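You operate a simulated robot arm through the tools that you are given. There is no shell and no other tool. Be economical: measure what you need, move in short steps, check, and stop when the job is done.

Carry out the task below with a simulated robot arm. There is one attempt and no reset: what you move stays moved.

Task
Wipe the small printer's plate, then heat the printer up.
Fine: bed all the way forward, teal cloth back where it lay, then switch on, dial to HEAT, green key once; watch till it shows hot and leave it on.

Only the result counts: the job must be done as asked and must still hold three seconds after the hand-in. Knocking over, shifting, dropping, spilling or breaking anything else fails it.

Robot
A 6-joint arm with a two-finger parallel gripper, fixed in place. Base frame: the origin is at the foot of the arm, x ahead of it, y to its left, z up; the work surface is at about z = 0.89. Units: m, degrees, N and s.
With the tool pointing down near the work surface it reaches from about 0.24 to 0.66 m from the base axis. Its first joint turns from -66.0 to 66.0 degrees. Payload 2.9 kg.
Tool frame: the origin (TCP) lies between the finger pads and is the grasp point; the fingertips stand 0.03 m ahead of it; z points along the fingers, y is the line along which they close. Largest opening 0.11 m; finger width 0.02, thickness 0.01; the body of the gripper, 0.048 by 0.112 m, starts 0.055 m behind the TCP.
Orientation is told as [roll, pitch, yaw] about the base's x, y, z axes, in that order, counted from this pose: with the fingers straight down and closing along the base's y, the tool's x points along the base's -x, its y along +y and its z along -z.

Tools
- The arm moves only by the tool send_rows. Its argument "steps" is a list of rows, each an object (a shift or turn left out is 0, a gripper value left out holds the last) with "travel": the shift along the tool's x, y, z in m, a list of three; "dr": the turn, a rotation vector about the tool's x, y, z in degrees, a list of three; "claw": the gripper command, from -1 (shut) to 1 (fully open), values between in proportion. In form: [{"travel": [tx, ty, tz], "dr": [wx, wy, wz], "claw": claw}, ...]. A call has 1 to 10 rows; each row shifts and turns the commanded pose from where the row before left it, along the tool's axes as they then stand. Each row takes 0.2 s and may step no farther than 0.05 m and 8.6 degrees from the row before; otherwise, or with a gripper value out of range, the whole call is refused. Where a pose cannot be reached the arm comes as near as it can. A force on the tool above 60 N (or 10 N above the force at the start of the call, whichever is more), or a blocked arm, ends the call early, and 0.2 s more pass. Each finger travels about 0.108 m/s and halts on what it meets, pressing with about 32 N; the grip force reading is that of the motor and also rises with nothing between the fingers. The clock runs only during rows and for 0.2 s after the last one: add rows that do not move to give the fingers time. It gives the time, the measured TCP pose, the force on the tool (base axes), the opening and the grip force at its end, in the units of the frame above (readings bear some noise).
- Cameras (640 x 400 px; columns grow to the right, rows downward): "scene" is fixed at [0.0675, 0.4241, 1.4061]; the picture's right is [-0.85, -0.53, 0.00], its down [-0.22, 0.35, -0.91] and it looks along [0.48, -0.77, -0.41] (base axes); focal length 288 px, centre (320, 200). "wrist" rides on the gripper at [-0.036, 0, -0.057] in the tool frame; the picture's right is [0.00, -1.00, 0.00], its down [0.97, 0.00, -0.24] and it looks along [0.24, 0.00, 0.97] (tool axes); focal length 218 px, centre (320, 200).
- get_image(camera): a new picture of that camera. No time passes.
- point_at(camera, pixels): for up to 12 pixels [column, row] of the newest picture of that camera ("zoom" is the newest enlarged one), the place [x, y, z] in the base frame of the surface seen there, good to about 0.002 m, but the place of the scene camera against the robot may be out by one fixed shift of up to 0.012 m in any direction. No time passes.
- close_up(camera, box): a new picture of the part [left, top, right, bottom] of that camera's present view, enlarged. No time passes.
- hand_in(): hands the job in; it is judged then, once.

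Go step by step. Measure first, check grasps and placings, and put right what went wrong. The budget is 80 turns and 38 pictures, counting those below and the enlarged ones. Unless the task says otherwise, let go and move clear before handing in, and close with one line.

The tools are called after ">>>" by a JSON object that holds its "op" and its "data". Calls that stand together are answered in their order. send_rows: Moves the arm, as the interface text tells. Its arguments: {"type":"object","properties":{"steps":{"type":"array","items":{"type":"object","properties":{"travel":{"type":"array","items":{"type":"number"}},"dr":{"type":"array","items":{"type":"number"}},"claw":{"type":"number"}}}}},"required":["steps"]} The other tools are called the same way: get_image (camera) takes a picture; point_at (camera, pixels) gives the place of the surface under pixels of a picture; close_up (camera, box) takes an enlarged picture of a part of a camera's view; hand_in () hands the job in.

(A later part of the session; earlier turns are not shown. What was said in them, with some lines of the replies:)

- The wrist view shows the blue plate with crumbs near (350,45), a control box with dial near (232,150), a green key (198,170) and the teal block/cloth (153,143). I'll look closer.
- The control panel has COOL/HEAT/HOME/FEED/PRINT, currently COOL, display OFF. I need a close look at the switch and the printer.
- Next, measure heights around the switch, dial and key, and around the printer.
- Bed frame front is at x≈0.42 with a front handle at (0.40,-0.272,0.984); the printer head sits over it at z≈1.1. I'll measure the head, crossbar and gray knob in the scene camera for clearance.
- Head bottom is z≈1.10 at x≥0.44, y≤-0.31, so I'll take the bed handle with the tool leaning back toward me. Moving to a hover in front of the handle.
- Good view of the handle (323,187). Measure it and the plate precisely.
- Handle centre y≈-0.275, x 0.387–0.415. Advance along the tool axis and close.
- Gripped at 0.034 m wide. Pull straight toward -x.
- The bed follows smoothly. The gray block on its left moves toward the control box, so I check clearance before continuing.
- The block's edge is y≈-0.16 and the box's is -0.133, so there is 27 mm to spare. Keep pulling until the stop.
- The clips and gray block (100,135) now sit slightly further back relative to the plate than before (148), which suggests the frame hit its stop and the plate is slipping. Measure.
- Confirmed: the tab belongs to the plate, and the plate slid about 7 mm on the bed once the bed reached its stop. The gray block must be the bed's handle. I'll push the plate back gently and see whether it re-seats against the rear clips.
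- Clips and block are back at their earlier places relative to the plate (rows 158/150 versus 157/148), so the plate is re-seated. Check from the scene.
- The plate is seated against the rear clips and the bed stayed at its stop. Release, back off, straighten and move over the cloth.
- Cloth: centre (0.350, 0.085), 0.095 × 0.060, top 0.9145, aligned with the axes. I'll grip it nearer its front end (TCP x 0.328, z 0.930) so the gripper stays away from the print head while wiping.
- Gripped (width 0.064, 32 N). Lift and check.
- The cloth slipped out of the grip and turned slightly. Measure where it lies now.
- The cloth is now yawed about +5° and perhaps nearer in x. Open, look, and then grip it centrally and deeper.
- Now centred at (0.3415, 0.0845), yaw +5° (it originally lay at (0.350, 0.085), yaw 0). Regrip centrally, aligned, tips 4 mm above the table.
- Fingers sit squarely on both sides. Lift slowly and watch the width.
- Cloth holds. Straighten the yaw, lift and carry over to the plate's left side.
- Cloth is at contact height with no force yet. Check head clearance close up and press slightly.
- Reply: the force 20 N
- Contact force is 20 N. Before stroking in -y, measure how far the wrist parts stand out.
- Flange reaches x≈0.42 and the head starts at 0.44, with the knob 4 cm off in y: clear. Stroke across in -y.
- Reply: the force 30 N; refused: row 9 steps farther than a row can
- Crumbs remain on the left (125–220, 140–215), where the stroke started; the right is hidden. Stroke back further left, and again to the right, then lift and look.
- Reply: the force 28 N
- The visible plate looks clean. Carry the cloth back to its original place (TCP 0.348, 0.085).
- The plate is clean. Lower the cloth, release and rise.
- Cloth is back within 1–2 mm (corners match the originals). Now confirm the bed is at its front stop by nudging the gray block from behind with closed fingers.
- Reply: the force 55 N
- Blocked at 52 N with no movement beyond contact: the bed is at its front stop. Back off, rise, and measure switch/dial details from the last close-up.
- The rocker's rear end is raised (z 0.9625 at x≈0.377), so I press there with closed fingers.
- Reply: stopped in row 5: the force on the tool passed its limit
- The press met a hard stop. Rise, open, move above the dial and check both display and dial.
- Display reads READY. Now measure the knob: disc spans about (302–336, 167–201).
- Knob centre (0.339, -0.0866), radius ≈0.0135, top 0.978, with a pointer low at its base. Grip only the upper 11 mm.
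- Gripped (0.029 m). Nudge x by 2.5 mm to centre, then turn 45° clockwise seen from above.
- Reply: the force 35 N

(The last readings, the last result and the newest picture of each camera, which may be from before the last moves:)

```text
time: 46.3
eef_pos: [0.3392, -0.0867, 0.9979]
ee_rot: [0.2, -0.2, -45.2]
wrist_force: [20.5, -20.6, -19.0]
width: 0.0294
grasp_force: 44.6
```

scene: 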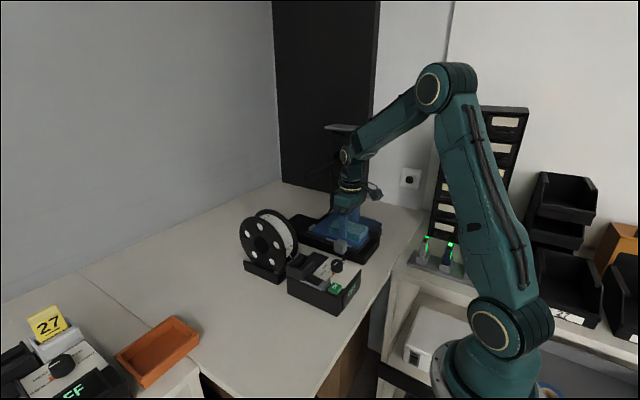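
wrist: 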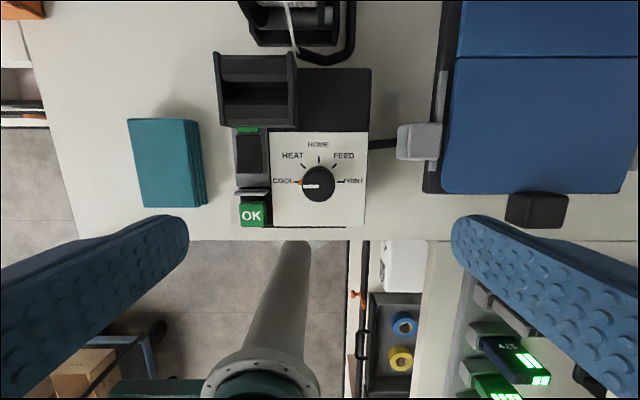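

Turned to -45°. Release, rise, and check.

>>> {"op": "send_rows", "data": {"steps": [{"claw": -0.2}, {"claw": 0.0}, {}, {"travel": [0, 0, -0.04]}, {"travel": [0, 0, -0.045]}, {"claw": -1}, {}]}}

>>> {"op": "close_up", "data": {"camera": "scene", "box": [280, 230, 380, 320]}}

```text
time: 47.9
eef_pos: [0.337, -0.0846, 1.0813]
ee_rot: [0.0, 0.0, -44.9]
wrist_force: [-0.6, 0.6, 0.0]
width: 0.0
grasp_force: 32.0
```

```text
4.44 times, centred on (330, 275) of scene
```

zoom: 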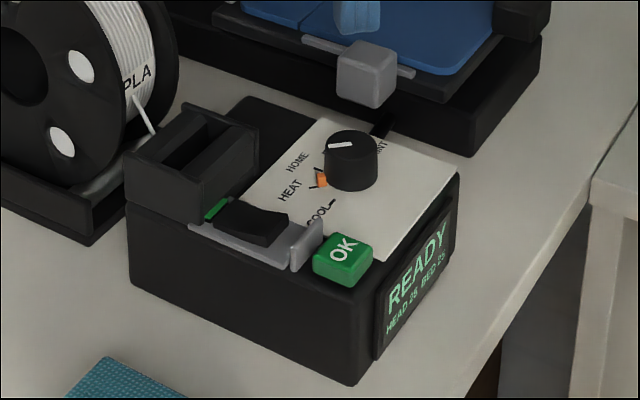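

>>> {"op": "point_at", "data": {"camera": "zoom", "pixels": [[321, 181], [319, 183], [323, 178], [314, 187], [330, 148], [349, 144], [332, 203], [341, 245]]}}

```text
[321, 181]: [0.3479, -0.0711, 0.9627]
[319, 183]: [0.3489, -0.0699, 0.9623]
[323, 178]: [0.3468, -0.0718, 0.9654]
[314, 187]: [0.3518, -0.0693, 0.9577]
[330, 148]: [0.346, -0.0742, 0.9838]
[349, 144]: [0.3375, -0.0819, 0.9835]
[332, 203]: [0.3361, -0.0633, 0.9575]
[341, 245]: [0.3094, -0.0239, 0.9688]
```

The white mark points 48° ≈ HEAT (45°), so the dial sits at HEAT. Undo the yaw and move above the green key at (0.308, -0.0242).

>>> {"op": "send_rows", "data": {"steps": [{"dr": [0, 0, -7.5]}, {"dr": [0, 0, -7.5]}, {"dr": [0, 0, -7.5]}, {"dr": [0, 0, -7.5]}, {"dr": [0, 0, -7.5]}, {"dr": [0, 0, -7.5]}, {"travel": [0.0145, 0.03, 0]}, {"travel": [0.0145, 0.0304, 0.03]}, {"travel": [0, 0, 0.04]}, {}]}}

```text
time: 50.1
eef_pos: [0.3083, -0.0238, 1.0119]
ee_rot: [0.0, -0.1, 0.0]
wrist_force: [-0.8, 0.6, 0.8]
width: 0.0001
grasp_force: 31.8
```

>>> {"op": "send_rows", "data": {"steps": [{"travel": [0, 0, 0.015]}, {"travel": [0, 0, 0.003]}, {"travel": [0, 0, 0.002]}, {"travel": [0, 0, 0.002]}, {}, {"travel": [0, 0, -0.04]}, {"travel": [0, 0, -0.045]}, {}]}}

>>> {"op": "close_up", "data": {"camera": "scene", "box": [280, 230, 380, 320]}}

```text
time: 51.9
eef_pos: [0.3066, -0.0256, 1.0742]
ee_rot: [-0.1, 0.1, 0.0]
wrist_force: [0.4, 0.6, 0.7]
width: 0.0
grasp_force: 32.6
```

```text
4.44 times, centred on (330, 275) of scene
```

zoom: 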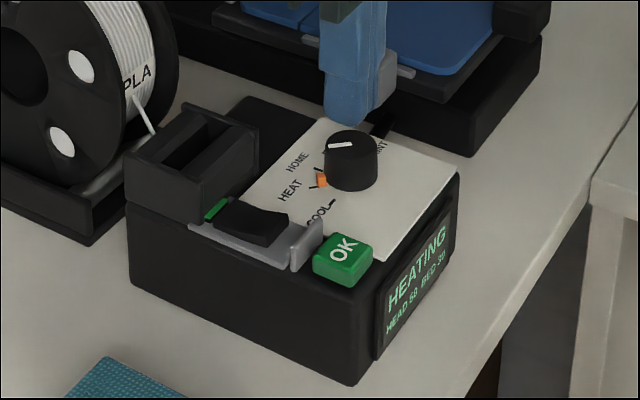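

Display: HEATING, HEAD 68 BED 30. Wait clear of everything.

>>> {"op": "send_rows", "data": {"steps": [{"travel": [0, 0, -0.04]}, {"travel": [0, 0, -0.04]}, {}, {}, {}, {}, {}, {}, {}, {}]}}

>>> {"op": "send_rows", "data": {"steps": [{}, {}, {}, {}, {}, {}, {}, {}, {}, {}]}}

>>> {"op": "send_rows", "data": {"steps": [{}, {}, {}, {}, {}, {}, {}, {}, {}, {}]}}

>>> {"op": "send_rows", "data": {"steps": [{}, {}, {}, {}, {}, {}, {}, {}, {}, {}]}}

>>> {"op": "send_rows", "data": {"steps": [{}, {}, {}, {}, {}, {}, {}, {}, {}, {}]}}

>>> {"op": "get_image", "data": {"camera": "scene"}}

```text
time: 54.1
eef_pos: [0.3088, -0.0255, 1.1535]
ee_rot: [0.0, 0.1, 0.0]
wrist_force: [0.1, 0.8, 0.4]
width: 0.0
grasp_force: 32.3
```

```text
time: 56.3
eef_pos: [0.3089, -0.0266, 1.1552]
ee_rot: [-0.1, 0.0, -0.1]
wrist_force: [0.5, -0.1, 0.3]
width: 0.0
grasp_force: 32.5
```

```text
time: 58.5
eef_pos: [0.3084, -0.0267, 1.154]
ee_rot: [0.0, 0.1, 0.0]
wrist_force: [-0.4, 0.7, 0.1]
width: 0.0
grasp_force: 32.0
```

```text
time: 60.7
eef_pos: [0.3091, -0.026, 1.1543]
ee_rot: [0.0, 0.1, 0.0]
wrist_force: [0.0, -0.2, 0.3]
width: 0.0
grasp_force: 32.0
```

```text
time: 62.9
eef_pos: [0.3093, -0.0268, 1.1545]
ee_rot: [0.1, 0.1, -0.1]
wrist_force: [-0.8, -0.5, 0.2]
width: 0.0
grasp_force: 31.6
```

```text
2 pictures are left
```

scene: 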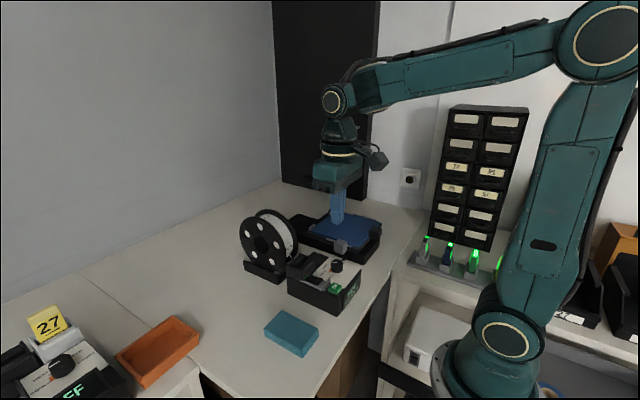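

Everything stands where it should; read the display.

>>> {"op": "close_up", "data": {"camera": "scene", "box": [280, 200, 400, 320]}}

```text
3.33 times, centred on (340, 260) of scene
```

zoom: 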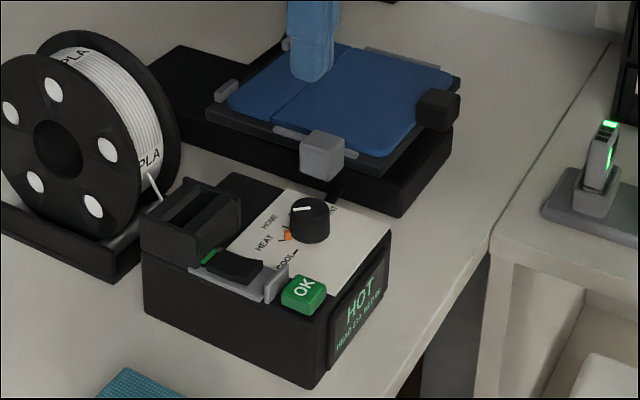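

The display shows HOT, the dial is on HEAT, the switch is on, the plate is clean and the bed is forward. The cloth is back in place and the arm is clear, so I'm handing in.

>>> {"op": "hand_in", "data": {}}

```text
The job is handed in.
```

The plate is wiped clean, the bed is against its front stop, the teal cloth is back within a couple of millimetres of where it lay, and the printer is on at HEAT and showing HOT. On the way, the plate slid about 7 mm on the bed and I pushed it back against its rear clips. The cloth also slipped from my first grip before I regripped it.
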